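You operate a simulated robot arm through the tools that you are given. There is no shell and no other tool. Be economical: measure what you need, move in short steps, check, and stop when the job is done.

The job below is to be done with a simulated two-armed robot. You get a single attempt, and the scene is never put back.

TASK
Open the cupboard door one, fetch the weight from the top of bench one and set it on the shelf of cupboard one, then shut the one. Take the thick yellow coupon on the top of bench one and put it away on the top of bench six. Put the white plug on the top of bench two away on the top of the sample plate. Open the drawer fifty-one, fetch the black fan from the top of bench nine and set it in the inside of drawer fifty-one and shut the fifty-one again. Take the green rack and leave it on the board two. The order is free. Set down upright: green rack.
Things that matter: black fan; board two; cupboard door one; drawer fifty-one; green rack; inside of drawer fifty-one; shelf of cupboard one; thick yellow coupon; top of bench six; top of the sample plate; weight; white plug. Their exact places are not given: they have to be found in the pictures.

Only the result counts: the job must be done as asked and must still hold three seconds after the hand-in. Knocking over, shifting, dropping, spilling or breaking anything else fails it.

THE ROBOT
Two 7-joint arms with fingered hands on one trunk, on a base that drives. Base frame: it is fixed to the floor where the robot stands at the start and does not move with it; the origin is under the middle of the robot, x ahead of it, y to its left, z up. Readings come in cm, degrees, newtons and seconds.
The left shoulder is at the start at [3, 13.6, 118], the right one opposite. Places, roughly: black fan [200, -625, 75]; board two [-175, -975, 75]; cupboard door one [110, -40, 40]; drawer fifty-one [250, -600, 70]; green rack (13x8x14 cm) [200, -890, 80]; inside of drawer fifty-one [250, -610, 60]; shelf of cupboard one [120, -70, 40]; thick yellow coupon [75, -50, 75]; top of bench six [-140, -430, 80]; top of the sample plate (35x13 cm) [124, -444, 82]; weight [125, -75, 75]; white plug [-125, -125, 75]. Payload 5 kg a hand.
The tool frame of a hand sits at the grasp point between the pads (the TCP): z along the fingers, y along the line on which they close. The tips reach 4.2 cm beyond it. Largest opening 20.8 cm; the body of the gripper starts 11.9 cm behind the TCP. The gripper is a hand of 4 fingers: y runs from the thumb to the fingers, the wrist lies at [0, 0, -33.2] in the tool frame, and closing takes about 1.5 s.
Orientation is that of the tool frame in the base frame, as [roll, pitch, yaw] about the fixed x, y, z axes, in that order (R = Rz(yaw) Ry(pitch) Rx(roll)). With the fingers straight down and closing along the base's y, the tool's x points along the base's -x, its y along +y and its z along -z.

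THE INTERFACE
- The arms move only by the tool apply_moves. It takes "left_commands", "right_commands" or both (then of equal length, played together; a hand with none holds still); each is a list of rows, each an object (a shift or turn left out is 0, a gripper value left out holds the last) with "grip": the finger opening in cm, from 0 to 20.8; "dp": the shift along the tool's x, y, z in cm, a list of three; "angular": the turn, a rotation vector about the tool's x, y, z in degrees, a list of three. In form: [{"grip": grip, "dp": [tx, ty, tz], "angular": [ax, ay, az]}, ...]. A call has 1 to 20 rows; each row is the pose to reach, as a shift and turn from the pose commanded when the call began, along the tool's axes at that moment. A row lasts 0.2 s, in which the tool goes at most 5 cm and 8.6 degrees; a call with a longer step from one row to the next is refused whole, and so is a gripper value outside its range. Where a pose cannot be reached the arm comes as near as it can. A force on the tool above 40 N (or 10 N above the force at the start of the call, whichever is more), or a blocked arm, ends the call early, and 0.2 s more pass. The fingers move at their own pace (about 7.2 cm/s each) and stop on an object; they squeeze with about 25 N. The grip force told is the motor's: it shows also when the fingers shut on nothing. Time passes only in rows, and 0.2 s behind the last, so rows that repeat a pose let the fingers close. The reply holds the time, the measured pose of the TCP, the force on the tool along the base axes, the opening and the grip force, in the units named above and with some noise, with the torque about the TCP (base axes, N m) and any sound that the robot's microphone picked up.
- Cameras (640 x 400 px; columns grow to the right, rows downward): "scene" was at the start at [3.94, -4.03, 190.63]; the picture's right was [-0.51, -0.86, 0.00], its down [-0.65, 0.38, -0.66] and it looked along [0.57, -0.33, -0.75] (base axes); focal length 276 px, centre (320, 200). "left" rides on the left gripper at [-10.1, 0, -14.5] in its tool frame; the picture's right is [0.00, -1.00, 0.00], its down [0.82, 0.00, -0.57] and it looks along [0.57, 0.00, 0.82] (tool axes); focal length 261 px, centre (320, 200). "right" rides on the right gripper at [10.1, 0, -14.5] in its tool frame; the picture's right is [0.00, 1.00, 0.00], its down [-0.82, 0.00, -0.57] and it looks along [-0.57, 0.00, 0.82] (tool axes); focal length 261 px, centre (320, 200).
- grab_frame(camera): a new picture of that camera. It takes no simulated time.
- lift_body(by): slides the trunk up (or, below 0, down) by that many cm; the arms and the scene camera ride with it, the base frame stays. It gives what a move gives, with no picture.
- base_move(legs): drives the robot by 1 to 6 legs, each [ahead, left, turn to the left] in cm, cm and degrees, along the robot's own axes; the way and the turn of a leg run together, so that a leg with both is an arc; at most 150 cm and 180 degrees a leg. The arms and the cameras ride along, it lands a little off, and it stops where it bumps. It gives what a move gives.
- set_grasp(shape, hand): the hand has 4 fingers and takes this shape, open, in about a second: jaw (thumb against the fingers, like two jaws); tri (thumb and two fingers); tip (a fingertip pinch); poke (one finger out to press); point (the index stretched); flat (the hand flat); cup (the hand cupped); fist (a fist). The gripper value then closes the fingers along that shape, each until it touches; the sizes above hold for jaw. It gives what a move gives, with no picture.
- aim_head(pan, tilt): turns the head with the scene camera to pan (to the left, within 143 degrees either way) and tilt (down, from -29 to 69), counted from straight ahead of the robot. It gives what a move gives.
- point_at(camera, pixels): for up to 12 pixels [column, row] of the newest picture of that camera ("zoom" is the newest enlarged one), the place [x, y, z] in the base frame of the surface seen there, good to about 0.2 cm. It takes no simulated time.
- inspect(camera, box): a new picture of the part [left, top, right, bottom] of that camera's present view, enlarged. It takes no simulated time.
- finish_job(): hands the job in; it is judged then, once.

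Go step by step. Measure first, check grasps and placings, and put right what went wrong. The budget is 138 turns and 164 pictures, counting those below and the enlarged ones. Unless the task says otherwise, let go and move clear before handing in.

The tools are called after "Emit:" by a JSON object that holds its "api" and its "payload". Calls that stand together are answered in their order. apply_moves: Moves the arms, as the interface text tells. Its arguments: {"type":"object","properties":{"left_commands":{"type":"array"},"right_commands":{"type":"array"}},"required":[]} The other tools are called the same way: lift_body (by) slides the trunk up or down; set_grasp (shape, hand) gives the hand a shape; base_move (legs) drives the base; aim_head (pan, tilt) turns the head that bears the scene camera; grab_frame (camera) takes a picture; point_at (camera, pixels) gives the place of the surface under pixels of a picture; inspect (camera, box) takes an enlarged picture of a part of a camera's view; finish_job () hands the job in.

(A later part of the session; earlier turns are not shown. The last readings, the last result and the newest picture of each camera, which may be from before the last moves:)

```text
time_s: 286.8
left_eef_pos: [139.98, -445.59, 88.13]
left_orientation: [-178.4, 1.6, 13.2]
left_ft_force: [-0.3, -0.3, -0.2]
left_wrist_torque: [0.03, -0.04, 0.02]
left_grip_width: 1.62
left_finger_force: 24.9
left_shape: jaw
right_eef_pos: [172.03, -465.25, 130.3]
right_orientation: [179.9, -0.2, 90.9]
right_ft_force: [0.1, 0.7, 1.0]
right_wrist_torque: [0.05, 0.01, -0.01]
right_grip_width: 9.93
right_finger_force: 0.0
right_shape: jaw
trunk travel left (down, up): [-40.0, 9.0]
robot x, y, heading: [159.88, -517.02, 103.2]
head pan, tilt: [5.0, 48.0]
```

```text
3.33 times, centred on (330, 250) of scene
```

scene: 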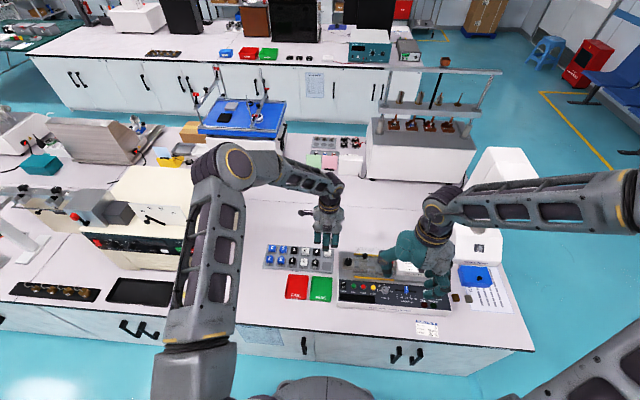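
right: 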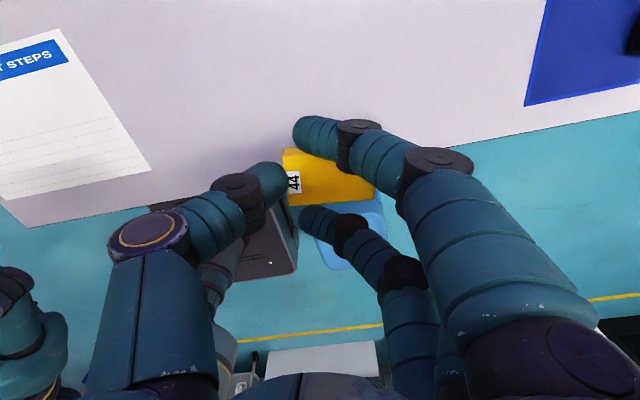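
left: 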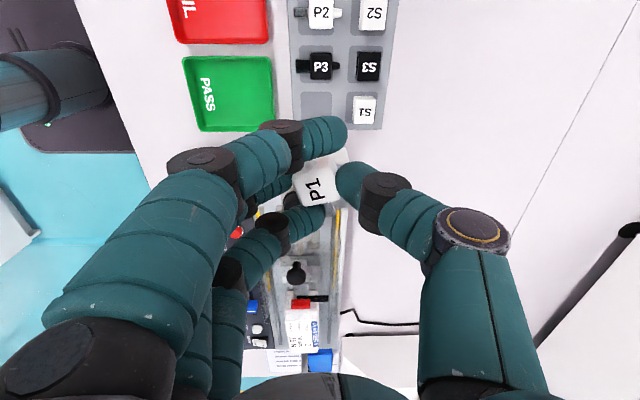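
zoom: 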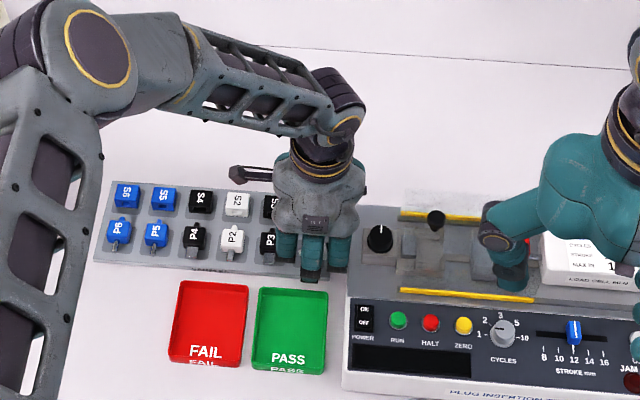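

The plug is well placed over the recess area. I'll lower gently to contact.

Emit:
{"api": "apply_moves", "payload": {"left_commands": [{"dp": [0, 0, 1]}, {"dp": [0, 0, 1.8]}, {"dp": [0, 0, 2.2]}, {"dp": [0, 0, 2.5]}, {"dp": [0, 0, 2.5]}]}}

Emit:
{"api": "inspect", "payload": {"camera": "left", "box": [180, 80, 460, 270]}}

```text
time_s: 288.0
left_eef_pos: [139.84, -445.26, 85.9]
left_orientation: [-178.3, 1.6, 13.1]
left_ft_force: [3.4, 3.4, 15.0]
left_wrist_torque: [-0.16, -0.16, 0.1]
left_grip_width: 1.66
left_finger_force: 25.1
left_shape: jaw
right_eef_pos: [172.25, -465.23, 130.5]
right_orientation: [180.0, -0.1, 90.9]
right_ft_force: [0.2, 0.0, 0.3]
right_wrist_torque: [-0.05, 0.0, 0.0]
right_grip_width: 9.91
right_finger_force: 0.0
right_shape: jaw
trunk travel left (down, up): [-40.0, 9.0]
robot x, y, heading: [159.63, -517.24, 103.3]
head pan, tilt: [5.0, 48.0]
```

```text
2.11 times, centred on (320, 175) of left
```

zoom: 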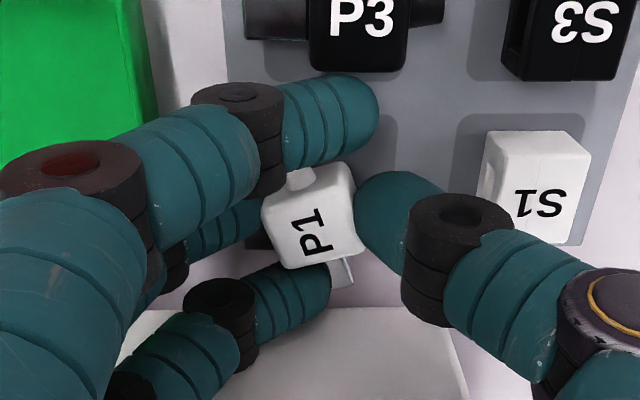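

Contact at 15 N. I'll nudge it 1 cm toward the plate's middle, set it down and open a little.

Emit:
{"api": "apply_moves", "payload": {"left_commands": [{"dp": [-0.5, 0, -0.5]}, {"dp": [-1, 0, -0.5]}, {"dp": [-1, 0, -0.1]}, {"dp": [-1, 0, 0]}, {"grip": 3, "dp": [-1, 0, 0]}, {"grip": 3.8, "dp": [-1, 0, 0]}, {"dp": [-1, 0, 0]}]}}

Emit:
{"api": "inspect", "payload": {"camera": "left", "box": [180, 80, 460, 270]}}

```text
time_s: 289.6
left_eef_pos: [138.91, -445.6, 85.72]
left_orientation: [-178.5, 1.7, 13.1]
left_ft_force: [0.1, 0.5, 2.9]
left_wrist_torque: [0.0, -0.08, 0.03]
left_grip_width: 3.74
left_finger_force: 0.0
left_shape: jaw
right_eef_pos: [172.2, -465.01, 130.17]
right_orientation: [180.0, -0.1, 91.0]
right_ft_force: [0.8, -0.5, 1.2]
right_wrist_torque: [0.01, 0.01, 0.0]
right_grip_width: 9.93
right_finger_force: 0.1
right_shape: jaw
trunk travel left (down, up): [-40.0, 9.0]
robot x, y, heading: [159.59, -517.0, 103.1]
head pan, tilt: [5.0, 48.0]
```

```text
2.11 times, centred on (320, 175) of left
```

zoom: 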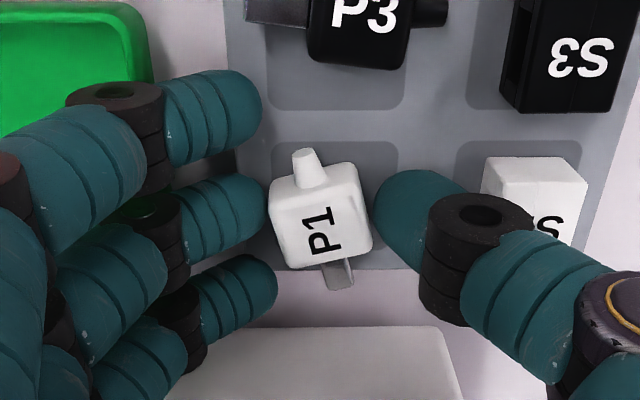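

The plug sits on the plate, free of the fingers. I'll raise the hand and check.

Emit:
{"api": "apply_moves", "payload": {"left_commands": [{"dp": [0, 0, -2]}, {"dp": [0, 0, -5]}, {"dp": [0, 0, -9]}, {"dp": [0, 0, -14]}, {"dp": [0, 0, -19]}, {"dp": [0, 0, -24]}, {"dp": [0, 0, -29]}, {"dp": [0, 0, -34]}, {"dp": [0, 0, -39]}, {"dp": [0, 3, -43]}]}}

Emit:
{"api": "inspect", "payload": {"camera": "left", "box": [180, 20, 460, 210]}}

```text
time_s: 291.8
left_eef_pos: [141.33, -449.18, 128.7]
left_orientation: [-178.3, 1.7, 13.2]
left_ft_force: [-0.1, -2.0, -0.2]
left_wrist_torque: [0.18, 0.06, 0.01]
left_grip_width: 3.81
left_finger_force: 0.0
left_shape: jaw
right_eef_pos: [172.19, -465.38, 130.51]
right_orientation: [179.9, -0.3, 91.0]
right_ft_force: [0.5, -1.4, 0.8]
right_wrist_torque: [0.17, 0.05, -0.04]
right_grip_width: 9.96
right_finger_force: 0.0
right_shape: jaw
trunk travel left (down, up): [-40.0, 9.0]
robot x, y, heading: [159.77, -517.19, 103.2]
head pan, tilt: [5.0, 48.0]
```

```text
2.11 times, centred on (320, 115) of left
```

zoom: 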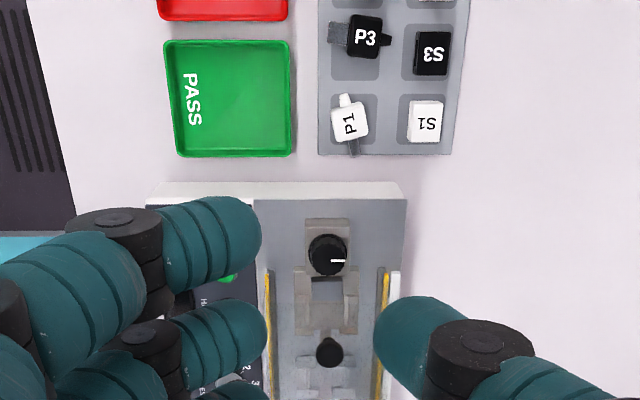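

P1 lies in its recess, so the plug is done. Now I'll retract the left hand, back up, turn round to row three and approach the fan.

Emit:
{"api": "apply_moves", "payload": {"left_commands": [{"dp": [0, 4.5, 0]}, {"dp": [0, 9, 0]}, {"dp": [0, 13.5, 0]}, {"dp": [0, 18, 0]}, {"dp": [0, 22, 0]}]}}

Emit:
{"api": "base_move", "payload": {"legs": [[-15, 0, 0], [0, 0, 90], [0, 0, 90], [0, 40, 0]]}}

Emit:
{"api": "aim_head", "payload": {"pan": 10, "tilt": 45}}

Emit:
{"api": "grab_frame", "payload": {"camera": "scene"}}

```text
time_s: 293.0
left_eef_pos: [145.79, -470.91, 127.88]
left_orientation: [-178.5, 1.6, 13.2]
left_ft_force: [0.7, -0.5, -0.5]
left_wrist_torque: [0.08, 0.08, -0.03]
left_grip_width: 3.8
left_finger_force: 0.0
left_shape: jaw
right_eef_pos: [172.2, -465.3, 130.37]
right_orientation: [179.9, 0.0, 90.8]
right_ft_force: [-0.1, -1.2, 0.1]
right_wrist_torque: [0.07, 0.04, -0.01]
right_grip_width: 9.93
right_finger_force: 0.1
right_shape: jaw
trunk travel left (down, up): [-40.0, 9.0]
robot x, y, heading: [159.84, -517.1, 103.4]
head pan, tilt: [5.0, 48.0]
```

```text
time_s: 304.2
left_eef_pos: [216.85, -565.62, 127.92]
left_orientation: [-178.6, 1.6, -163.2]
left_ft_force: [0.3, -0.4, 0.2]
left_wrist_torque: [0.02, 0.01, 0.03]
left_grip_width: 3.8
left_finger_force: 0.0
left_shape: jaw
right_eef_pos: [190.87, -572.93, 130.31]
right_orientation: [179.9, 0.0, -85.6]
right_ft_force: [0.0, -0.3, 0.3]
right_wrist_torque: [0.02, 0.05, -0.03]
right_grip_width: 9.91
right_finger_force: 0.0
right_shape: jaw
trunk travel left (down, up): [-40.0, 9.0]
robot x, y, heading: [199.99, -519.93, -73.1]
head pan, tilt: [5.0, 48.0]
```

```text
time_s: 304.8
left_eef_pos: [216.94, -565.62, 127.92]
left_orientation: [-178.6, 1.5, -163.2]
left_ft_force: [-0.1, -0.5, 0.9]
left_wrist_torque: [-0.02, 0.06, 0.03]
left_grip_width: 3.77
left_finger_force: 0.1
left_shape: jaw
right_eef_pos: [190.97, -572.86, 130.32]
right_orientation: [179.8, 0.0, -85.6]
right_ft_force: [0.6, 0.0, -0.1]
right_wrist_torque: [-0.01, 0.08, 0.01]
right_grip_width: 9.92
right_finger_force: 0.1
right_shape: jaw
trunk travel left (down, up): [-40.0, 9.0]
robot x, y, heading: [200.54, -520.02, -73.1]
head pan, tilt: [10.0, 45.0]
```

```text
54 pictures are left
```

scene: 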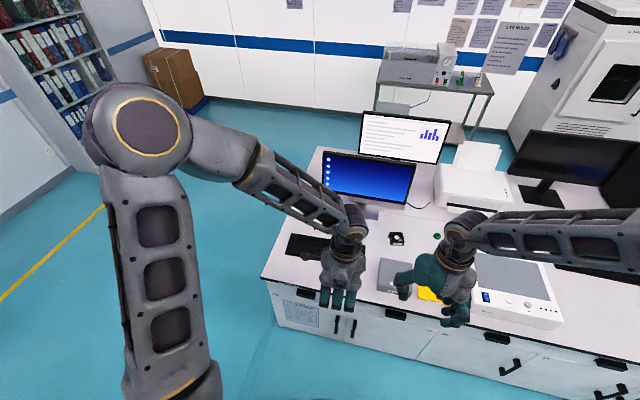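

I see the fan at (396,238) and drawer pulls at (310,292) and (395,315). I'll zoom in on the labels and measure the fan.

Emit:
{"api": "inspect", "payload": {"camera": "scene", "box": [265, 270, 425, 360]}}

Emit:
{"api": "point_at", "payload": {"camera": "zoom", "pixels": [[180, 85], [520, 175], [215, 95], [150, 80], [100, 75], [350, 130], [180, 95]]}}

Emit:
{"api": "inspect", "payload": {"camera": "scene", "box": [370, 220, 450, 270]}}

Emit:
{"api": "point_at", "payload": {"camera": "zoom", "pixels": [[200, 145], [165, 130], [255, 135], [180, 185], [245, 190], [210, 165]]}}

```text
4.00 times, centred on (345, 315) of scene
```

zoom: 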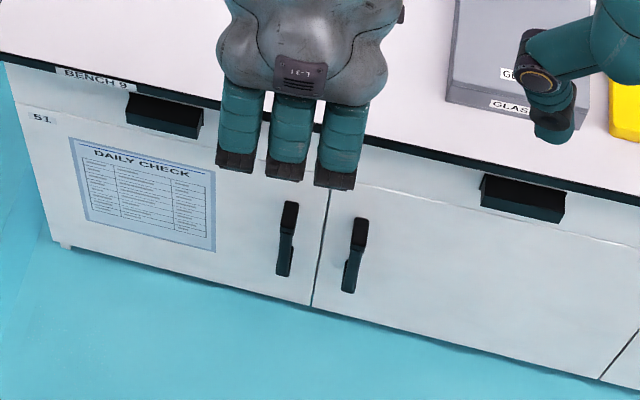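

```text
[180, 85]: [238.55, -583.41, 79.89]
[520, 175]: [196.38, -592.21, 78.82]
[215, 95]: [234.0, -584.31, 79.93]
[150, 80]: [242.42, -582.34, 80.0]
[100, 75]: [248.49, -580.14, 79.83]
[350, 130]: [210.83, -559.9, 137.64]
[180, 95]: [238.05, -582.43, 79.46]
```

```text
8.00 times, centred on (410, 245) of scene
```

zoom: 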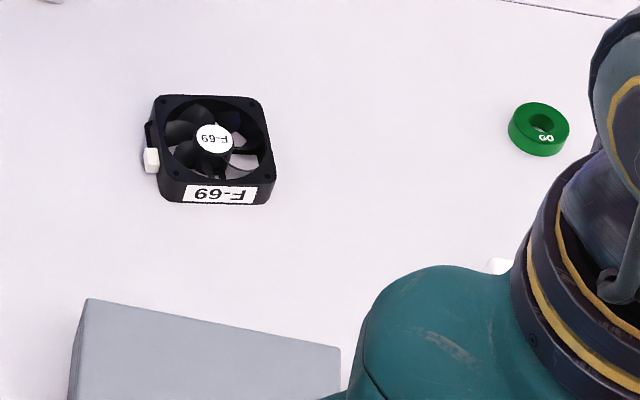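

```text
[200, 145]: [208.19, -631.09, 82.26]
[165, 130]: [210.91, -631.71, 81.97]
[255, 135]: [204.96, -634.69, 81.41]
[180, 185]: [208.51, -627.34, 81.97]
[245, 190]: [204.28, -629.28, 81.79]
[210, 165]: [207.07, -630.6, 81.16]
```

Fan F-69 is at about (207.5,-631), and the left unit carries label "51". I'll measure the drawer front's layout.

Emit:
{"api": "inspect", "payload": {"camera": "scene", "box": [260, 275, 340, 325]}}

Emit:
{"api": "point_at", "payload": {"camera": "zoom", "pixels": [[160, 160], [115, 155], [45, 130], [250, 195], [200, 150], [220, 120], [300, 215], [130, 145], [190, 175], [245, 170]]}}

```text
8.00 times, centred on (300, 300) of scene
```

zoom: 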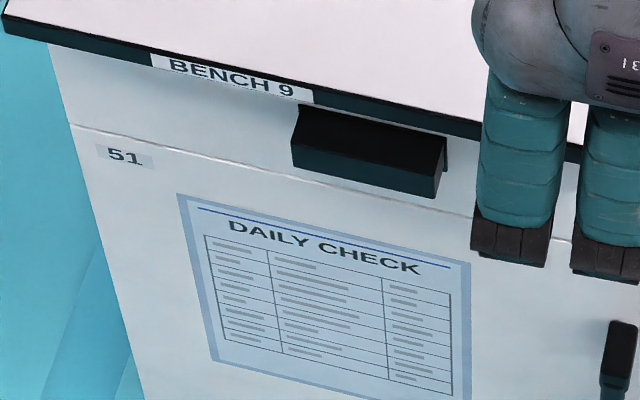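

```text
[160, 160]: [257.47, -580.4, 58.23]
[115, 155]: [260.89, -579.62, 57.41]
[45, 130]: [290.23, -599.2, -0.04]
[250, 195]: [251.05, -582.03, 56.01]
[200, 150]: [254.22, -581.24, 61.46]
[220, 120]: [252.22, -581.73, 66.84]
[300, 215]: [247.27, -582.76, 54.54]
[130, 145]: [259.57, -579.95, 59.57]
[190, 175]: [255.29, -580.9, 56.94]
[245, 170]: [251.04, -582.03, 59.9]
```

Drawer 51 spans z 60–78 with a black pull. First I'll fetch the fan with the right hand: drive 28 cm closer and straighten up.

Emit:
{"api": "base_move", "payload": {"legs": [[0, 0, -3.4], [28, 0, 0]]}}

```text
time_s: 307.2
left_eef_pos: [220.24, -594.0, 127.93]
left_orientation: [-178.5, 1.6, -167.0]
left_ft_force: [-0.1, -0.9, -1.2]
left_wrist_torque: [-0.03, 0.02, -0.02]
left_grip_width: 3.81
left_finger_force: 0.0
left_shape: jaw
right_eef_pos: [193.78, -599.39, 130.42]
right_orientation: [180.0, -0.2, -89.4]
right_ft_force: [-0.2, 0.2, 0.4]
right_wrist_torque: [0.07, 0.03, 0.03]
right_grip_width: 9.96
right_finger_force: 0.1
right_shape: jaw
trunk travel left (down, up): [-40.0, 9.0]
robot x, y, heading: [206.36, -547.22, -76.9]
head pan, tilt: [10.0, 45.0]
```

Now I'll move the right hand above the fan, turning it 64° to grip front-to-back, away from its connector.

Emit:
{"api": "apply_moves", "payload": {"right_commands": [{"grip": 10, "dp": [3.1, -1.3, 2.6], "angular": [0, 0, 6.4]}, {"dp": [6.3, -2.7, 5.3], "angular": [0, 0, 12.8]}, {"dp": [9.4, -4, 7.9], "angular": [0, 0, 19.2]}, {"dp": [12.6, -5.4, 10.6], "angular": [0, 0, 25.6]}, {"dp": [15.7, -6.7, 13.2], "angular": [0, 0, 32]}, {"dp": [18.9, -8, 15.8], "angular": [0, 0, 38.4]}, {"dp": [22, -9.4, 18.5], "angular": [0, 0, 44.8]}, {"dp": [25.2, -10.7, 21.1], "angular": [0, 0, 51.2]}, {"dp": [28.3, -12.1, 23.8], "angular": [0, 0, 57.6]}, {"dp": [31.5, -13.4, 26.4], "angular": [0, 0, 64]}, {"dp": [31.5, -13.4, 26.4], "angular": [0, 0, 64]}], "left_commands": [{"dp": [-1.5, 0, 0]}, {"dp": [-3, 0, 0]}, {"dp": [-4.5, 0, 0]}, {"dp": [-6, 0, 0]}, {"dp": [-7.5, 0, 0]}, {"dp": [-9, 0, 0]}, {"dp": [-10.5, 0, 0]}, {"dp": [-12, 0, 0]}, {"dp": [-13.5, 0, 0]}, {"dp": [-15, 0, 0]}, {"dp": [-15, 0, 0]}]}}

Emit:
{"api": "inspect", "payload": {"camera": "right", "box": [180, 20, 460, 210]}}

Emit:
{"api": "point_at", "payload": {"camera": "zoom", "pixels": [[320, 190], [300, 160], [340, 160], [300, 220], [340, 220]]}}

```text
time_s: 309.6
left_eef_pos: [234.89, -590.35, 128.33]
left_orientation: [-178.6, 1.7, -167.0]
left_ft_force: [-0.2, 1.3, 0.4]
left_wrist_torque: [-0.11, -0.04, 0.02]
left_grip_width: 3.8
left_finger_force: 0.0
left_shape: jaw
right_eef_pos: [207.42, -630.75, 104.09]
right_orientation: [-180.0, -0.2, -153.6]
right_ft_force: [0.0, -0.1, 0.7]
right_wrist_torque: [-0.1, -0.04, 0.02]
right_grip_width: 9.95
right_finger_force: 0.1
right_shape: jaw
trunk travel left (down, up): [-40.0, 9.0]
robot x, y, heading: [206.58, -547.34, -76.9]
head pan, tilt: [10.0, 45.0]
```

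```text
2.11 times, centred on (320, 115) of right
```

zoom: 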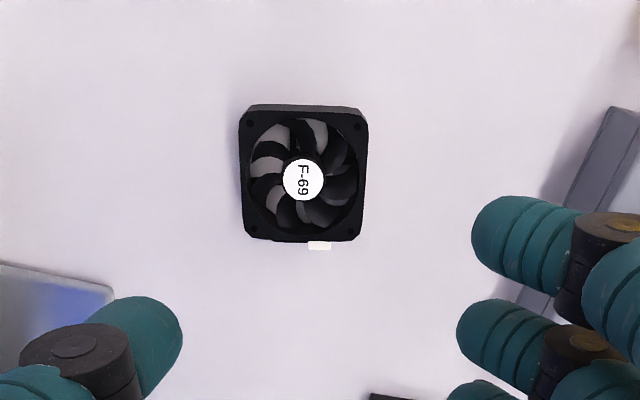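

```text
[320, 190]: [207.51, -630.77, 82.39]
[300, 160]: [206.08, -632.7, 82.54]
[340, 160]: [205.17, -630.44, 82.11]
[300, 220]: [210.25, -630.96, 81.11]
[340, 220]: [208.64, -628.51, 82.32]
```

The fan is about 7.6 cm wide and aligned with the hand. I'll centre, descend, grip and lift.

Emit:
{"api": "apply_moves", "payload": {"right_commands": [{"grip": 11, "dp": [0.6, -0.6, 4]}, {"dp": [1.14, -1.17, 8]}, {"dp": [1.14, -1.17, 12]}, {"dp": [1.14, -1.17, 16]}, {"dp": [1.14, -1.17, 18.5]}, {"dp": [1.14, -1.17, 19.5]}, {"dp": [1.14, -1.17, 19.5]}, {"grip": 0, "dp": [1.14, -1.17, 19.5]}, {"dp": [1.14, -1.17, 19.5]}, {"dp": [1.14, -1.17, 19.5]}, {"dp": [1.14, -1.17, 19.5]}, {"dp": [1.14, -1.17, 19.5]}, {"dp": [1.14, -1.17, 18]}, {"dp": [1.14, -1.17, 14]}, {"dp": [1.14, -1.17, 9.5]}, {"dp": [1.14, -1.17, 5]}, {"dp": [1.14, -1.17, 0.5]}, {"dp": [1.14, -1.17, -4]}, {"dp": [1.14, -1.17, -8]}]}}

Emit:
{"api": "inspect", "payload": {"camera": "right", "box": [180, 60, 460, 250]}}

```text
time_s: 313.6
left_eef_pos: [234.87, -590.23, 128.25]
left_orientation: [-178.6, 1.6, -167.0]
left_ft_force: [-0.2, 0.3, 1.0]
left_wrist_torque: [-0.07, 0.01, 0.01]
left_grip_width: 3.78
left_finger_force: 0.1
left_shape: jaw
right_eef_pos: [207.0, -631.97, 111.91]
right_orientation: [-179.9, -0.2, -153.4]
right_ft_force: [0.0, 1.9, -1.5]
right_wrist_torque: [-0.17, -0.01, 0.02]
right_grip_width: 7.39
right_finger_force: 25.0
right_shape: jaw
trunk travel left (down, up): [-40.0, 9.0]
robot x, y, heading: [206.4, -547.26, -77.1]
head pan, tilt: [10.0, 45.0]
```

```text
2.11 times, centred on (320, 155) of right
```

zoom: 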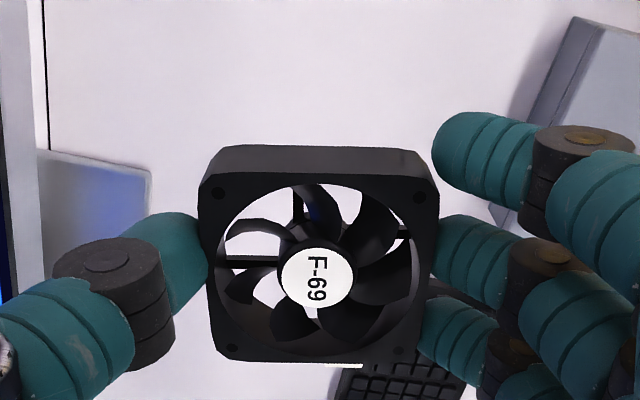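

The fan is held. I'll retract the right hand, back away for the drawer, and measure its pull.

Emit:
{"api": "apply_moves", "payload": {"right_commands": [{"dp": [0, 2, -4]}, {"dp": [0.2, 6, -7]}, {"dp": [0.4, 10, -8]}, {"dp": [0.6, 14, -8]}, {"dp": [0.8, 18, -8]}, {"dp": [1, 22, -8]}, {"dp": [1.2, 26, -8]}, {"dp": [1.3, 29.2, -8]}], "left_commands": [{"dp": [0, 1, 0]}, {"dp": [-2, 2, 0]}, {"dp": [-4, 3, 0]}, {"dp": [-6, 4, 0]}, {"dp": [-8, 5, 0]}, {"dp": [-10, 5, 0]}, {"dp": [-12, 5, 0]}, {"dp": [-14, 5, 0]}]}}

Emit:
{"api": "base_move", "payload": {"legs": [[-31, 0, 0]]}}

Emit:
{"api": "aim_head", "payload": {"pan": 20, "tilt": 45}}

Emit:
{"api": "grab_frame", "payload": {"camera": "scene"}}

```text
time_s: 315.4
left_eef_pos: [247.17, -582.41, 128.61]
left_orientation: [-178.4, 1.6, -166.9]
left_ft_force: [0.3, 0.7, 1.2]
left_wrist_torque: [-0.1, 0.04, 0.0]
left_grip_width: 3.78
left_finger_force: 0.0
left_shape: jaw
right_eef_pos: [192.77, -606.72, 120.09]
right_orientation: [-179.9, -0.2, -153.4]
right_ft_force: [1.1, 1.0, -0.6]
right_wrist_torque: [-0.11, 0.03, 0.05]
right_grip_width: 7.35
right_finger_force: 24.6
right_shape: jaw
trunk travel left (down, up): [-40.0, 9.0]
robot x, y, heading: [206.48, -547.65, -77.0]
head pan, tilt: [10.0, 45.0]
```

```text
time_s: 317.5
left_eef_pos: [240.08, -552.19, 128.61]
left_orientation: [-178.5, 1.7, -167.5]
left_ft_force: [-0.6, 0.2, 0.2]
left_wrist_torque: [-0.04, -0.01, 0.02]
left_grip_width: 3.8
left_finger_force: 0.1
left_shape: jaw
right_eef_pos: [185.38, -576.21, 120.08]
right_orientation: [-180.0, -0.2, -153.7]
right_ft_force: [-0.2, 0.6, -0.1]
right_wrist_torque: [-0.01, 0.0, -0.02]
right_grip_width: 7.32
right_finger_force: 25.4
right_shape: jaw
trunk travel left (down, up): [-40.0, 9.0]
robot x, y, heading: [199.65, -516.92, -77.1]
head pan, tilt: [10.0, 45.0]
```

```text
time_s: 318.2
left_eef_pos: [240.13, -552.04, 128.51]
left_orientation: [-178.6, 1.7, -167.3]
left_ft_force: [-0.3, 0.3, -0.3]
left_wrist_torque: [-0.03, 0.0, 0.04]
left_grip_width: 3.78
left_finger_force: 0.0
left_shape: jaw
right_eef_pos: [185.39, -576.29, 120.07]
right_orientation: [179.9, -0.2, -153.7]
right_ft_force: [0.4, -0.1, -0.6]
right_wrist_torque: [-0.02, -0.01, 0.0]
right_grip_width: 7.34
right_finger_force: 25.2
right_shape: jaw
trunk travel left (down, up): [-40.0, 9.0]
robot x, y, heading: [199.76, -516.89, -77.2]
head pan, tilt: [20.0, 45.0]
```

```text
48 pictures are left
```

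scene: 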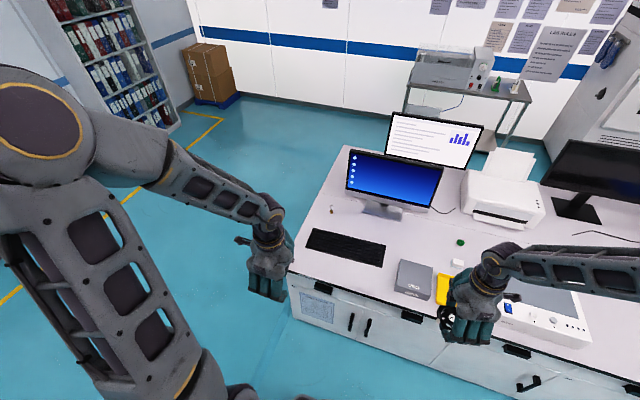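

Emit:
{"api": "inspect", "payload": {"camera": "scene", "box": [285, 270, 365, 320]}}

Emit:
{"api": "point_at", "payload": {"camera": "zoom", "pixels": [[130, 110], [155, 130], [250, 165], [275, 180], [200, 150], [180, 125], [340, 170], [150, 150], [275, 160], [210, 165]]}}

```text
8.00 times, centred on (325, 295) of scene
```

zoom: 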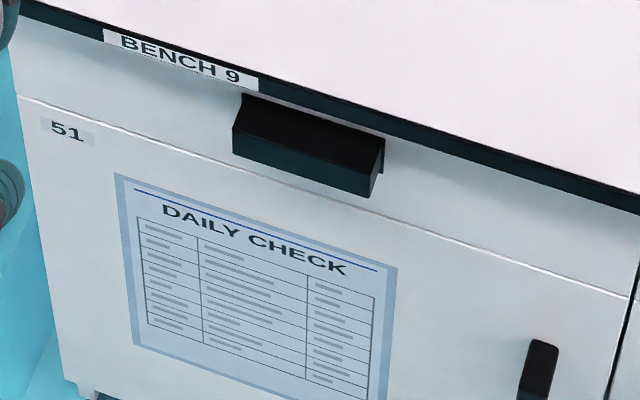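

```text
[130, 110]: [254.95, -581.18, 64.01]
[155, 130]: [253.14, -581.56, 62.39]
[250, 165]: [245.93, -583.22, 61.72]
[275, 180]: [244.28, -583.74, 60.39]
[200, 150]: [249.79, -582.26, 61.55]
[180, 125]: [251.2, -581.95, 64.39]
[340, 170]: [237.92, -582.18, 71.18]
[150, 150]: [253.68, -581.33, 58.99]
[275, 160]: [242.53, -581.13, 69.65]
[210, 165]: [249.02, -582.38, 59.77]
```

The pull is about 10.7 cm wide, centred at (240,-581.3), z≈70.5. I'll turn the left hand to a pre-grasp in front of it, opened wide.

Emit:
{"api": "apply_moves", "payload": {"left_commands": [{"grip": 15, "dp": [0.5, -1.3, 3.9], "angular": [3.6, -3.6, 6.2]}, {"dp": [1, -2.6, 7.8], "angular": [7.2, -7.2, 12.4]}, {"dp": [1.5, -4, 11.7], "angular": [10.8, -10.8, 18.7]}, {"dp": [2, -5.3, 15.5], "angular": [14.4, -14.4, 24.9]}, {"dp": [2.5, -6.6, 19.4], "angular": [18, -18, 31.1]}, {"dp": [3, -7.9, 23.3], "angular": [21.6, -21.6, 37.3]}, {"dp": [3.5, -9.3, 27.2], "angular": [25.1, -25.1, 43.6]}, {"dp": [4.1, -10.6, 31.1], "angular": [28.7, -28.7, 49.8]}, {"dp": [4.6, -11.9, 35], "angular": [32.3, -32.3, 56]}, {"dp": [5.1, -13.2, 38.8], "angular": [35.9, -35.9, 62.2]}, {"dp": [5.6, -14.6, 42.7], "angular": [39.5, -39.5, 68.5]}, {"dp": [6.1, -15.9, 46.6], "angular": [43.1, -43.1, 74.7]}, {"dp": [6.6, -17.2, 50.5], "angular": [46.7, -46.7, 80.9]}, {"dp": [6.6, -17.2, 50.5], "angular": [46.7, -46.7, 80.9]}]}}

Emit:
{"api": "grab_frame", "payload": {"camera": "left"}}

```text
time_s: 321.2
left_eef_pos: [239.1, -571.38, 78.42]
left_orientation: [176.5, 61.5, 99.4]
left_ft_force: [-0.8, 0.8, -0.3]
left_wrist_torque: [-0.02, -0.06, -0.01]
left_grip_width: 14.95
left_finger_force: 0.1
left_shape: jaw
right_eef_pos: [185.44, -576.25, 119.98]
right_orientation: [-179.9, -0.1, -153.6]
right_ft_force: [-0.9, -0.5, -1.0]
right_wrist_torque: [0.02, -0.06, 0.01]
right_grip_width: 7.36
right_finger_force: 25.3
right_shape: jaw
trunk travel left (down, up): [-40.0, 9.0]
robot x, y, heading: [199.38, -516.86, -77.2]
head pan, tilt: [20.0, 45.0]
```

```text
46 pictures are left
```

left: 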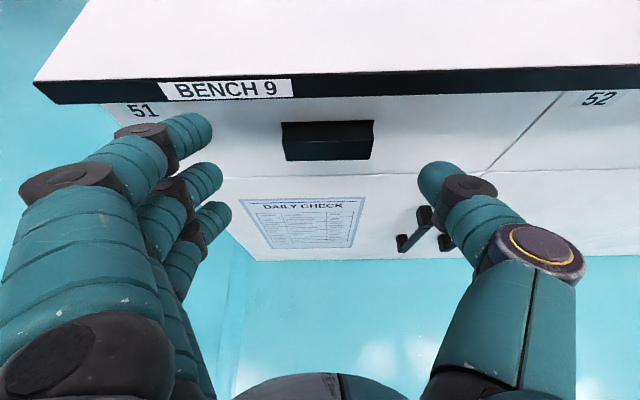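

A "51" label on the drawer front itself confirms it. I'll measure the pull from this camera.

Emit:
{"api": "point_at", "payload": {"camera": "left", "pixels": [[290, 150], [368, 148], [328, 150], [328, 130], [328, 158], [250, 150], [420, 140]]}}

```text
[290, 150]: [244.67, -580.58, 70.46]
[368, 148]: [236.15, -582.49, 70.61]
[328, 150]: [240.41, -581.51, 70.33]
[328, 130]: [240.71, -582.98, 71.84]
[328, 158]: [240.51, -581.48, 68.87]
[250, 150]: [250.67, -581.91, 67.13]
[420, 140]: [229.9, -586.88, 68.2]
```

I'll advance onto the pull and close on its ends.

Emit:
{"api": "apply_moves", "payload": {"left_commands": [{"grip": 15, "dp": [1, -0.7, 3.5]}, {"dp": [2, -1.4, 7]}, {"dp": [2, -1.4, 9.5]}, {"dp": [2, -1.4, 10.7]}, {"dp": [2, -1.4, 10.7]}, {"grip": 4, "dp": [2, -1.4, 10.7]}, {"grip": 0, "dp": [2, -1.4, 10.7]}, {"dp": [2, -1.4, 10.7]}, {"dp": [2, -1.4, 10.7]}, {"dp": [2, -1.4, 10.7]}, {"dp": [2, -1.4, 10.7]}]}}

Emit:
{"api": "grab_frame", "payload": {"camera": "left"}}

```text
time_s: 322.2
left_eef_pos: [239.36, -578.6, 71.26]
left_orientation: [177.1, 60.8, 100.2]
left_ft_force: [-5.3, 18.8, 7.2]
left_wrist_torque: [-0.69, -0.86, 1.81]
left_grip_width: 14.95
left_finger_force: 0.0
left_shape: jaw
right_eef_pos: [185.4, -576.28, 119.93]
right_orientation: [180.0, 0.0, -153.6]
right_ft_force: [0.7, -0.1, -1.2]
right_wrist_torque: [0.09, 0.07, -0.01]
right_grip_width: 7.35
right_finger_force: 25.0
right_shape: jaw
trunk travel left (down, up): [-40.0, 9.0]
robot x, y, heading: [199.4, -517.12, -77.1]
head pan, tilt: [20.0, 45.0]
stopped in row 4 (left hand): the force on the tool passed its limit at 47 N (the readings are from after the stop); the commanded pose is now the measured one
```

```text
45 pictures are left
```

left: 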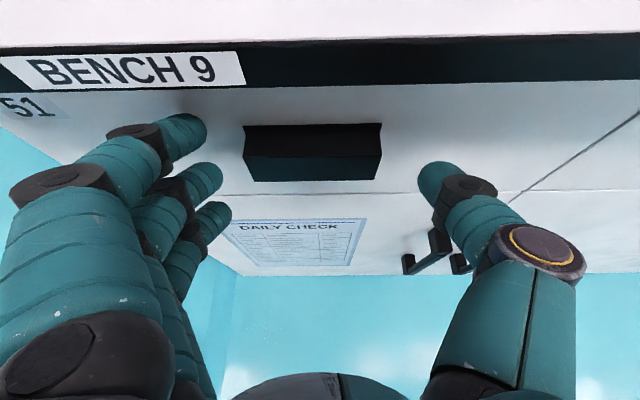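

The upper finger touches the drawer face. I'll ease off slightly and close here.

Emit:
{"api": "apply_moves", "payload": {"left_commands": [{"grip": 12, "dp": [0.3, 0, -0.3]}, {"grip": 0, "dp": [0.3, 0, -0.3]}, {"dp": [0.3, 0, -0.2]}, {"dp": [0.3, 0, -0.2]}, {"dp": [0.3, 0, -0.2]}, {"dp": [0.3, 0, -0.2]}, {"dp": [0.3, 0, -0.2]}]}}

Emit:
{"api": "grab_frame", "payload": {"camera": "left"}}

```text
time_s: 323.8
left_eef_pos: [239.24, -578.25, 71.05]
left_orientation: [177.3, 60.8, 100.1]
left_ft_force: [-8.6, 16.7, 2.2]
left_wrist_torque: [0.02, 0.35, -0.45]
left_grip_width: 5.88
left_finger_force: 25.2
left_shape: jaw
right_eef_pos: [185.41, -576.16, 120.08]
right_orientation: [-180.0, -0.1, -153.8]
right_ft_force: [0.0, 0.6, -0.1]
right_wrist_torque: [-0.02, 0.03, 0.01]
right_grip_width: 7.33
right_finger_force: 25.0
right_shape: jaw
trunk travel left (down, up): [-40.0, 9.0]
robot x, y, heading: [199.29, -516.81, -77.4]
head pan, tilt: [20.0, 45.0]
```

```text
44 pictures are left
```

left: 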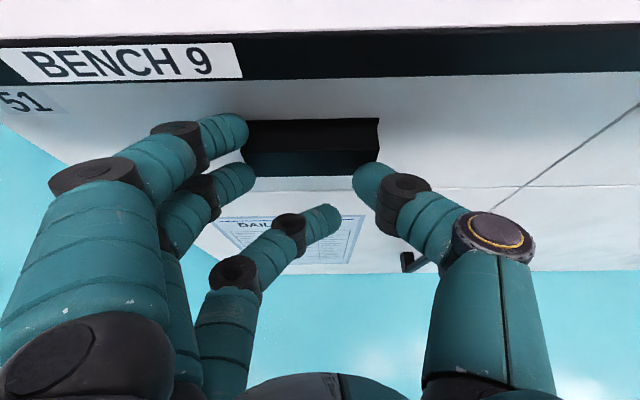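

It grips the pull's ends. I'll pull straight out slowly.

Emit:
{"api": "apply_moves", "payload": {"left_commands": [{"grip": 0, "dp": [0.4, 0, -0.7]}, {"dp": [0.8, 0, -1.5]}, {"dp": [1.5, 0, -2.8]}, {"dp": [2.3, -0.1, -4.2]}, {"dp": [3, -0.1, -5.5]}, {"dp": [3.8, -0.2, -7]}, {"dp": [4.6, -0.2, -8.4]}, {"dp": [5.3, -0.3, -9.8]}, {"dp": [6.1, -0.3, -11.2]}, {"dp": [6.9, -0.4, -12.6]}, {"dp": [7.6, -0.4, -14]}, {"dp": [8.4, -0.5, -15.4]}, {"dp": [9.2, -0.5, -16.8]}, {"dp": [9.9, -0.6, -18.2]}, {"dp": [10.7, -0.6, -19.6]}, {"dp": [11.5, -0.7, -21]}, {"dp": [12.4, -0.8, -22.6]}]}}

Emit:
{"api": "grab_frame", "payload": {"camera": "scene"}}

```text
time_s: 327.4
left_eef_pos: [232.75, -553.58, 71.34]
left_orientation: [177.2, 60.9, 100.1]
left_ft_force: [0.1, -0.9, 0.1]
left_wrist_torque: [-0.01, -0.02, -0.01]
left_grip_width: 4.48
left_finger_force: 25.3
left_shape: jaw
right_eef_pos: [185.5, -576.18, 120.06]
right_orientation: [-179.9, -0.2, -153.7]
right_ft_force: [0.6, 1.0, -0.6]
right_wrist_torque: [-0.01, -0.01, 0.01]
right_grip_width: 7.32
right_finger_force: 25.3
right_shape: jaw
trunk travel left (down, up): [-40.0, 9.0]
robot x, y, heading: [199.42, -517.25, -77.0]
head pan, tilt: [20.0, 45.0]
```

```text
43 pictures are left
```

scene: 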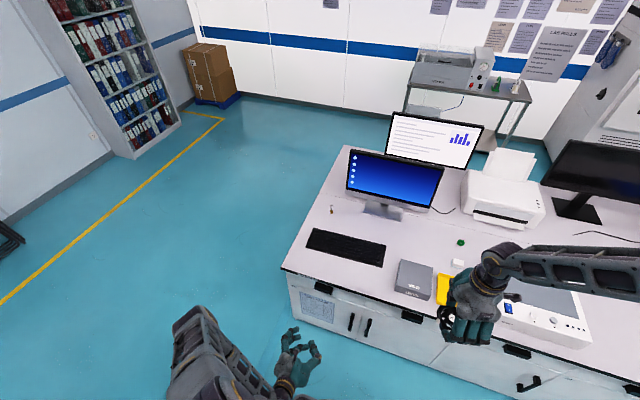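

The fingers slipped off the smooth ends and the drawer stayed shut. I'll look closely at the pull's shape.

Emit:
{"api": "grab_frame", "payload": {"camera": "left"}}

Emit:
{"api": "inspect", "payload": {"camera": "left", "box": [270, 60, 390, 140]}}

```text
42 pictures are left
```

left: 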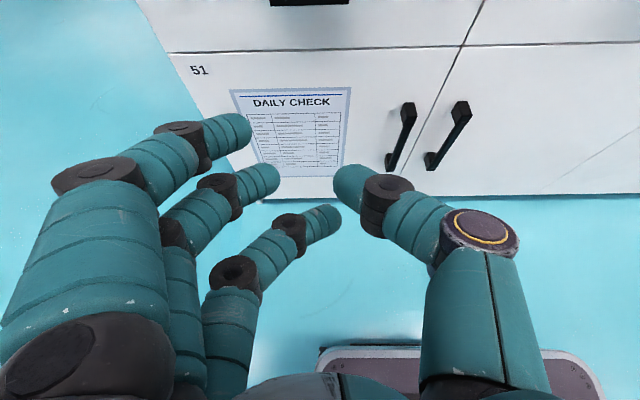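

```text
5.00 times, centred on (330, 100) of left
```

zoom: 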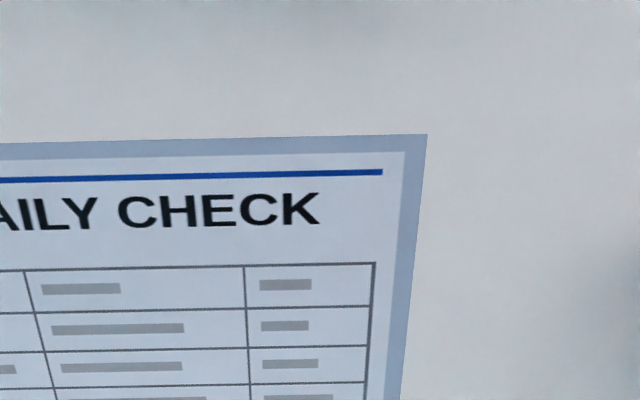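

Emit:
{"api": "inspect", "payload": {"camera": "scene", "box": [308, 276, 340, 298]}}

Emit:
{"api": "point_at", "payload": {"camera": "zoom", "pixels": [[320, 120], [320, 140], [320, 160], [320, 180], [320, 200], [320, 220], [320, 240], [320, 260], [320, 280], [320, 300], [320, 320], [320, 340]]}}

```text
16.00 times, centred on (324, 287) of scene
```

zoom: 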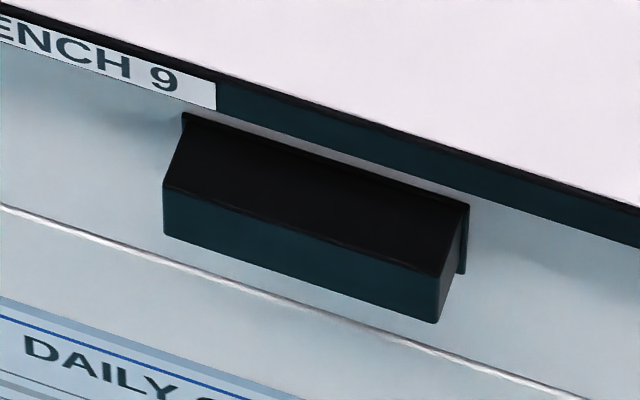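

```text
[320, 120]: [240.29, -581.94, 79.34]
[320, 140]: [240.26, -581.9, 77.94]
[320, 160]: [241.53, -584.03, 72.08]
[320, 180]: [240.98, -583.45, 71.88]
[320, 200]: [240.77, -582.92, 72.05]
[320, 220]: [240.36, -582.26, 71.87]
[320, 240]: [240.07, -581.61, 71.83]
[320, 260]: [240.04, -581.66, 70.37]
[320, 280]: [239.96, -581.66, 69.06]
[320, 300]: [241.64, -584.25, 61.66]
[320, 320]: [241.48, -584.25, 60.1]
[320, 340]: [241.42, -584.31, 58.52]
```

The pull is a block with a flat top (z 71.9) and a lower lip at z 68. A top-and-bottom pinch should hold better, so I'll roll the left hand 90° and make it horizontal.

Emit:
{"api": "apply_moves", "payload": {"left_commands": [{"grip": 7.5, "dp": [-0.6, 0.1, 1.4], "angular": [-2.1, -2.1, 8]}, {"dp": [-1.2, 0.2, 2.8], "angular": [-4.2, -4.2, 16]}, {"dp": [-1.9, 0.2, 4.2], "angular": [-6.2, -6.2, 24]}, {"dp": [-2.5, 0.3, 5.6], "angular": [-8.3, -8.3, 32]}, {"dp": [-3.1, 0.4, 7], "angular": [-10.4, -10.4, 40]}, {"dp": [-3.8, 0.5, 8.4], "angular": [-12.5, -12.5, 48]}, {"dp": [-4.4, 0.5, 9.8], "angular": [-14.6, -14.6, 56]}, {"dp": [-5, 0.6, 11.2], "angular": [-16.7, -16.7, 64]}, {"dp": [-5.6, 0.7, 12.6], "angular": [-18.7, -18.7, 72]}, {"dp": [-6.3, 0.8, 14], "angular": [-20.8, -20.8, 80]}, {"dp": [-6.9, 0.85, 15.4], "angular": [-22.9, -22.9, 87.9]}, {"dp": [-6.9, 0.85, 15.4], "angular": [-22.9, -22.9, 87.9]}]}}

Emit:
{"api": "grab_frame", "payload": {"camera": "left"}}

```text
time_s: 330.0
left_eef_pos: [243.18, -568.42, 75.35]
left_orientation: [90.9, 2.0, 13.5]
left_ft_force: [-2.1, 0.8, -0.8]
left_wrist_torque: [-0.14, -0.01, 0.29]
left_grip_width: 7.48
left_finger_force: 0.0
left_shape: jaw
left hand out of reach, approached as far as the arm can: row 5, 6, 7, 8, 9, 10, 11, 12
right_eef_pos: [185.45, -576.08, 119.98]
right_orientation: [-179.9, -0.3, -153.7]
right_ft_force: [0.2, 0.4, -0.3]
right_wrist_torque: [-0.08, 0.09, 0.0]
right_grip_width: 7.36
right_finger_force: 24.6
right_shape: jaw
trunk travel left (down, up): [-40.0, 9.0]
robot x, y, heading: [199.26, -516.58, -77.1]
head pan, tilt: [20.0, 45.0]
```

```text
39 pictures are left
```

left: 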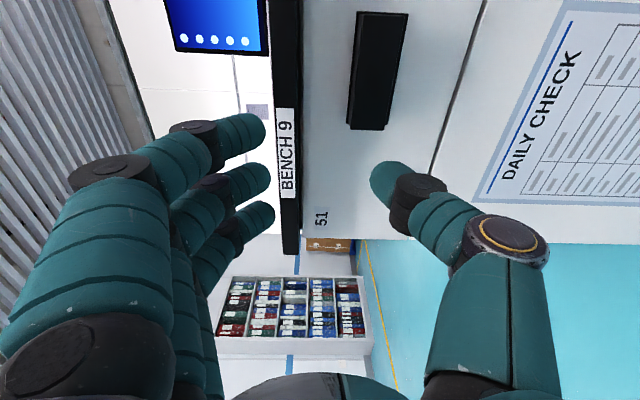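

The orientation is right but the arm strains at this height. I'll lower the trunk 22 cm for a more comfortable reach and check the pose.

Emit:
{"api": "lift_body", "payload": {"by": -22}}

Emit:
{"api": "apply_moves", "payload": {"left_commands": [{"dp": [0, 4, 0]}, {"dp": [0, 8, 0]}, {"dp": [0, 12, 0]}, {"dp": [0, 16, 0]}, {"dp": [0, 20, 0]}, {"dp": [0, 22, 0]}, {"dp": [0, 22, 0]}]}}

```text
time_s: 332.4
left_eef_pos: [243.18, -568.51, 53.42]
left_orientation: [90.8, 2.0, 13.6]
left_ft_force: [0.0, 0.3, 0.3]
left_wrist_torque: [0.02, -0.02, 0.06]
left_grip_width: 7.52
left_finger_force: 0.1
left_shape: jaw
right_eef_pos: [185.44, -576.36, 97.99]
right_orientation: [180.0, -0.3, -153.7]
right_ft_force: [0.7, 0.5, -1.6]
right_wrist_torque: [-0.01, 0.02, 0.0]
right_grip_width: 7.35
right_finger_force: 24.6
right_shape: jaw
trunk travel left (down, up): [-18.0, 31.0]
robot x, y, heading: [199.54, -516.93, -77.3]
head pan, tilt: [20.0, 45.0]
```

```text
time_s: 334.0
left_eef_pos: [244.17, -568.56, 75.3]
left_orientation: [90.8, 1.9, 13.6]
left_ft_force: [0.1, -0.9, 0.5]
left_wrist_torque: [0.02, -0.02, -0.03]
left_grip_width: 7.53
left_finger_force: 0.1
left_shape: jaw
right_eef_pos: [185.48, -576.2, 97.98]
right_orientation: [-180.0, -0.1, -153.7]
right_ft_force: [0.2, -1.4, -2.3]
right_wrist_torque: [0.03, 0.01, -0.03]
right_grip_width: 7.36
right_finger_force: 24.8
right_shape: jaw
trunk travel left (down, up): [-18.0, 31.0]
robot x, y, heading: [199.52, -516.66, -77.2]
head pan, tilt: [20.0, 45.0]
```

Reachable now. I'll line up with the pull, advance, and pinch it top and bottom.

Emit:
{"api": "apply_moves", "payload": {"left_commands": [{"grip": 7.5, "dp": [-2.5, -2, 0]}, {"dp": [-5, -4, 0]}, {"dp": [-7.2, -5.3, 1]}, {"dp": [-7.2, -5.3, 4]}, {"dp": [-7.2, -5.3, 7]}, {"dp": [-7.2, -5.3, 9]}, {"dp": [-7.2, -5.3, 9.8]}, {"grip": 0, "dp": [-7.2, -5.3, 9.8]}, {"dp": [-7.2, -5.3, 9.8]}, {"dp": [-7.2, -5.3, 9.8]}, {"dp": [-7.2, -5.3, 9.8]}, {"dp": [-7.2, -5.3, 9.8]}]}}

Emit:
{"api": "grab_frame", "payload": {"camera": "left"}}

```text
time_s: 336.6
left_eef_pos: [239.2, -579.9, 70.14]
left_orientation: [90.9, 2.1, 13.6]
left_ft_force: [0.8, -1.0, 3.2]
left_wrist_torque: [-0.21, -0.1, 0.01]
left_grip_width: 3.11
left_finger_force: 24.8
left_shape: jaw
right_eef_pos: [185.49, -576.29, 97.98]
right_orientation: [-179.9, -0.1, -153.8]
right_ft_force: [-0.2, -1.0, -1.1]
right_wrist_torque: [0.01, 0.03, -0.03]
right_grip_width: 7.34
right_finger_force: 25.1
right_shape: jaw
trunk travel left (down, up): [-18.0, 31.0]
robot x, y, heading: [199.63, -516.73, -77.4]
head pan, tilt: [20.0, 45.0]
```

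```text
38 pictures are left
```

left: 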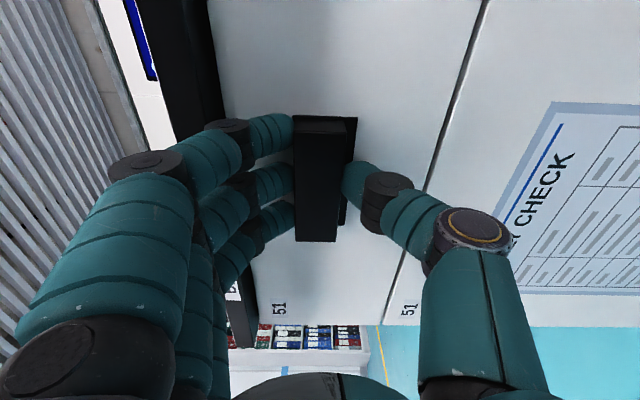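

A solid pinch. I'll pull straight back slowly.

Emit:
{"api": "apply_moves", "payload": {"left_commands": [{"grip": 0, "dp": [0, 0, -0.8]}, {"dp": [0, 0, -2]}, {"dp": [0, 0, -3.5]}, {"dp": [0, 0, -5]}, {"dp": [0, 0, -6.5]}, {"dp": [0, 0, -8]}, {"dp": [0, 0, -9.5]}, {"dp": [0, 0, -11]}, {"dp": [0, 0, -12.5]}, {"dp": [0, 0, -14]}, {"dp": [0, 0, -15.5]}, {"dp": [0, 0, -17]}, {"dp": [0, 0, -18.5]}, {"dp": [0, 0, -20]}, {"dp": [0, 0, -21.5]}, {"dp": [0, 0, -23]}, {"dp": [0, 0, -24.5]}, {"dp": [0, 0, -26]}]}}

Emit:
{"api": "grab_frame", "payload": {"camera": "scene"}}

```text
time_s: 340.4
left_eef_pos: [233.03, -554.43, 70.26]
left_orientation: [90.8, 2.0, 13.8]
left_ft_force: [27.5, 7.9, -9.4]
left_wrist_torque: [0.14, -0.09, 0.68]
left_grip_width: 3.06
left_finger_force: 24.9
left_shape: jaw
right_eef_pos: [185.5, -576.24, 97.94]
right_orientation: [-179.9, -0.1, -153.6]
right_ft_force: [0.3, 0.6, -0.2]
right_wrist_torque: [-0.02, 0.03, 0.01]
right_grip_width: 7.36
right_finger_force: 24.9
right_shape: jaw
trunk travel left (down, up): [-18.0, 31.0]
robot x, y, heading: [199.58, -516.49, -77.3]
head pan, tilt: [20.0, 45.0]
```

```text
37 pictures are left
```

scene: 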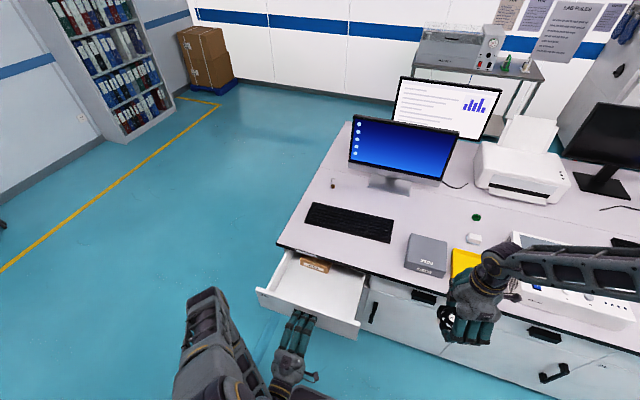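

The drawer is open. I'll measure its inside.

Emit:
{"api": "inspect", "payload": {"camera": "scene", "box": [245, 235, 375, 345]}}

Emit:
{"api": "point_at", "payload": {"camera": "scene", "pixels": [[320, 290], [340, 300], [300, 285], [330, 280], [362, 310], [290, 265], [315, 267], [345, 320], [262, 293], [358, 335], [350, 290]]}}

```text
3.64 times, centred on (310, 290) of scene
```

zoom: 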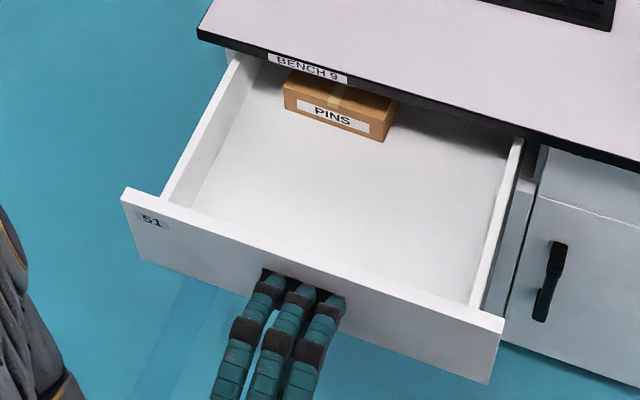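

```text
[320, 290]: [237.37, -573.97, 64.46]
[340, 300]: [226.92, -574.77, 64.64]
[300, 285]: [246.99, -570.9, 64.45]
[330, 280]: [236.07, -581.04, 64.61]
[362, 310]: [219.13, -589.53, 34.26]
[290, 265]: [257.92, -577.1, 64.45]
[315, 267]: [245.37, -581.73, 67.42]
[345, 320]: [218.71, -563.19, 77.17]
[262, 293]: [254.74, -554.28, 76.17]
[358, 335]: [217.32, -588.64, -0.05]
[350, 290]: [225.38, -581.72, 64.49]
```

The floor of the drawer is at z 64.5 with room in the middle. I'll release the pull, raise the left hand away, and slide the base left so the right arm faces the drawer.

Emit:
{"api": "apply_moves", "payload": {"left_commands": [{"grip": 8, "dp": [0, 0, 0]}, {"dp": [0, 0, 0]}, {"dp": [0, 0, 0]}, {"dp": [0, 0, -3]}, {"dp": [0, 0, -6]}, {"dp": [1, 0, -9]}, {"dp": [4, 3, -9]}, {"dp": [7, 7, -9]}, {"dp": [9, 11, -9]}, {"dp": [11, 15, -9]}, {"dp": [13, 19, -9]}, {"dp": [15, 23, -9]}, {"dp": [15, 27.5, -9]}, {"dp": [15, 32, -9]}], "right_commands": [{"dp": [0, 0, -1]}, {"dp": [0, 0, -3]}, {"dp": [0, 0, -5], "angular": [0, 0, -7]}, {"dp": [0, 0, -7], "angular": [0, 0, -14]}, {"dp": [0, 0, -9], "angular": [0, 0, -21]}, {"dp": [0, 0, -10], "angular": [0, 0, -28]}, {"dp": [0, 0, -10], "angular": [0, 0, -35]}, {"dp": [0, 0, -10], "angular": [0, 0, -42]}, {"dp": [0, 0, -10], "angular": [0, 0, -49]}, {"dp": [0, 0, -10], "angular": [0, 0, -56]}, {"dp": [0, 0, -10], "angular": [0, 0, -63]}, {"dp": [0, 0, -10], "angular": [0, 0, -70]}, {"dp": [0, 0, -10], "angular": [0, 0, -77]}, {"dp": [0, 0, -10], "angular": [0, 0, -77]}]}}

Emit:
{"api": "base_move", "payload": {"legs": [[0, 36, 0]]}}

Emit:
{"api": "aim_head", "payload": {"pan": -5, "tilt": 50}}

Emit:
{"api": "grab_frame", "payload": {"camera": "scene"}}

```text
time_s: 343.4
left_eef_pos: [247.1, -542.34, 102.13]
left_orientation: [90.8, 2.1, 13.6]
left_ft_force: [-0.1, 0.4, 0.7]
left_wrist_torque: [-0.01, 0.02, 0.07]
left_grip_width: 7.96
left_finger_force: 0.0
left_shape: jaw
right_eef_pos: [185.42, -576.39, 108.09]
right_orientation: [179.9, -0.1, -76.7]
right_ft_force: [0.0, -0.7, -1.4]
right_wrist_torque: [0.0, -0.04, 0.02]
right_grip_width: 7.33
right_finger_force: 25.0
right_shape: jaw
trunk travel left (down, up): [-18.0, 31.0]
robot x, y, heading: [199.59, -516.3, -77.1]
head pan, tilt: [20.0, 45.0]
```

```text
time_s: 345.7
left_eef_pos: [282.64, -533.85, 101.97]
left_orientation: [90.8, 2.1, 14.0]
left_ft_force: [0.3, 1.1, 0.5]
left_wrist_torque: [-0.03, -0.02, -0.07]
left_grip_width: 7.96
left_finger_force: 0.1
left_shape: jaw
right_eef_pos: [221.35, -568.36, 108.1]
right_orientation: [179.8, -0.2, -76.3]
right_ft_force: [0.8, 0.7, -1.0]
right_wrist_torque: [-0.07, 0.11, 0.03]
right_grip_width: 7.34
right_finger_force: 24.9
right_shape: jaw
trunk travel left (down, up): [-18.0, 31.0]
robot x, y, heading: [234.57, -508.84, -76.8]
head pan, tilt: [20.0, 45.0]
```

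```text
time_s: 346.6
left_eef_pos: [282.52, -534.03, 101.94]
left_orientation: [90.8, 2.0, 14.0]
left_ft_force: [0.4, -0.2, 0.4]
left_wrist_torque: [-0.01, 0.0, -0.01]
left_grip_width: 7.97
left_finger_force: 0.0
left_shape: jaw
right_eef_pos: [221.25, -568.35, 107.93]
right_orientation: [179.9, 0.0, -76.3]
right_ft_force: [0.4, 0.3, -1.6]
right_wrist_torque: [0.0, 0.0, 0.0]
right_grip_width: 7.36
right_finger_force: 24.8
right_shape: jaw
trunk travel left (down, up): [-18.0, 31.0]
robot x, y, heading: [234.72, -508.33, -76.9]
head pan, tilt: [-5.0, 50.0]
```

```text
35 pictures are left
```

scene: 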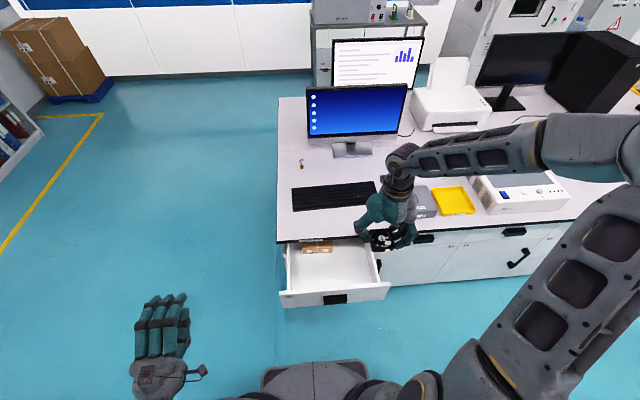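

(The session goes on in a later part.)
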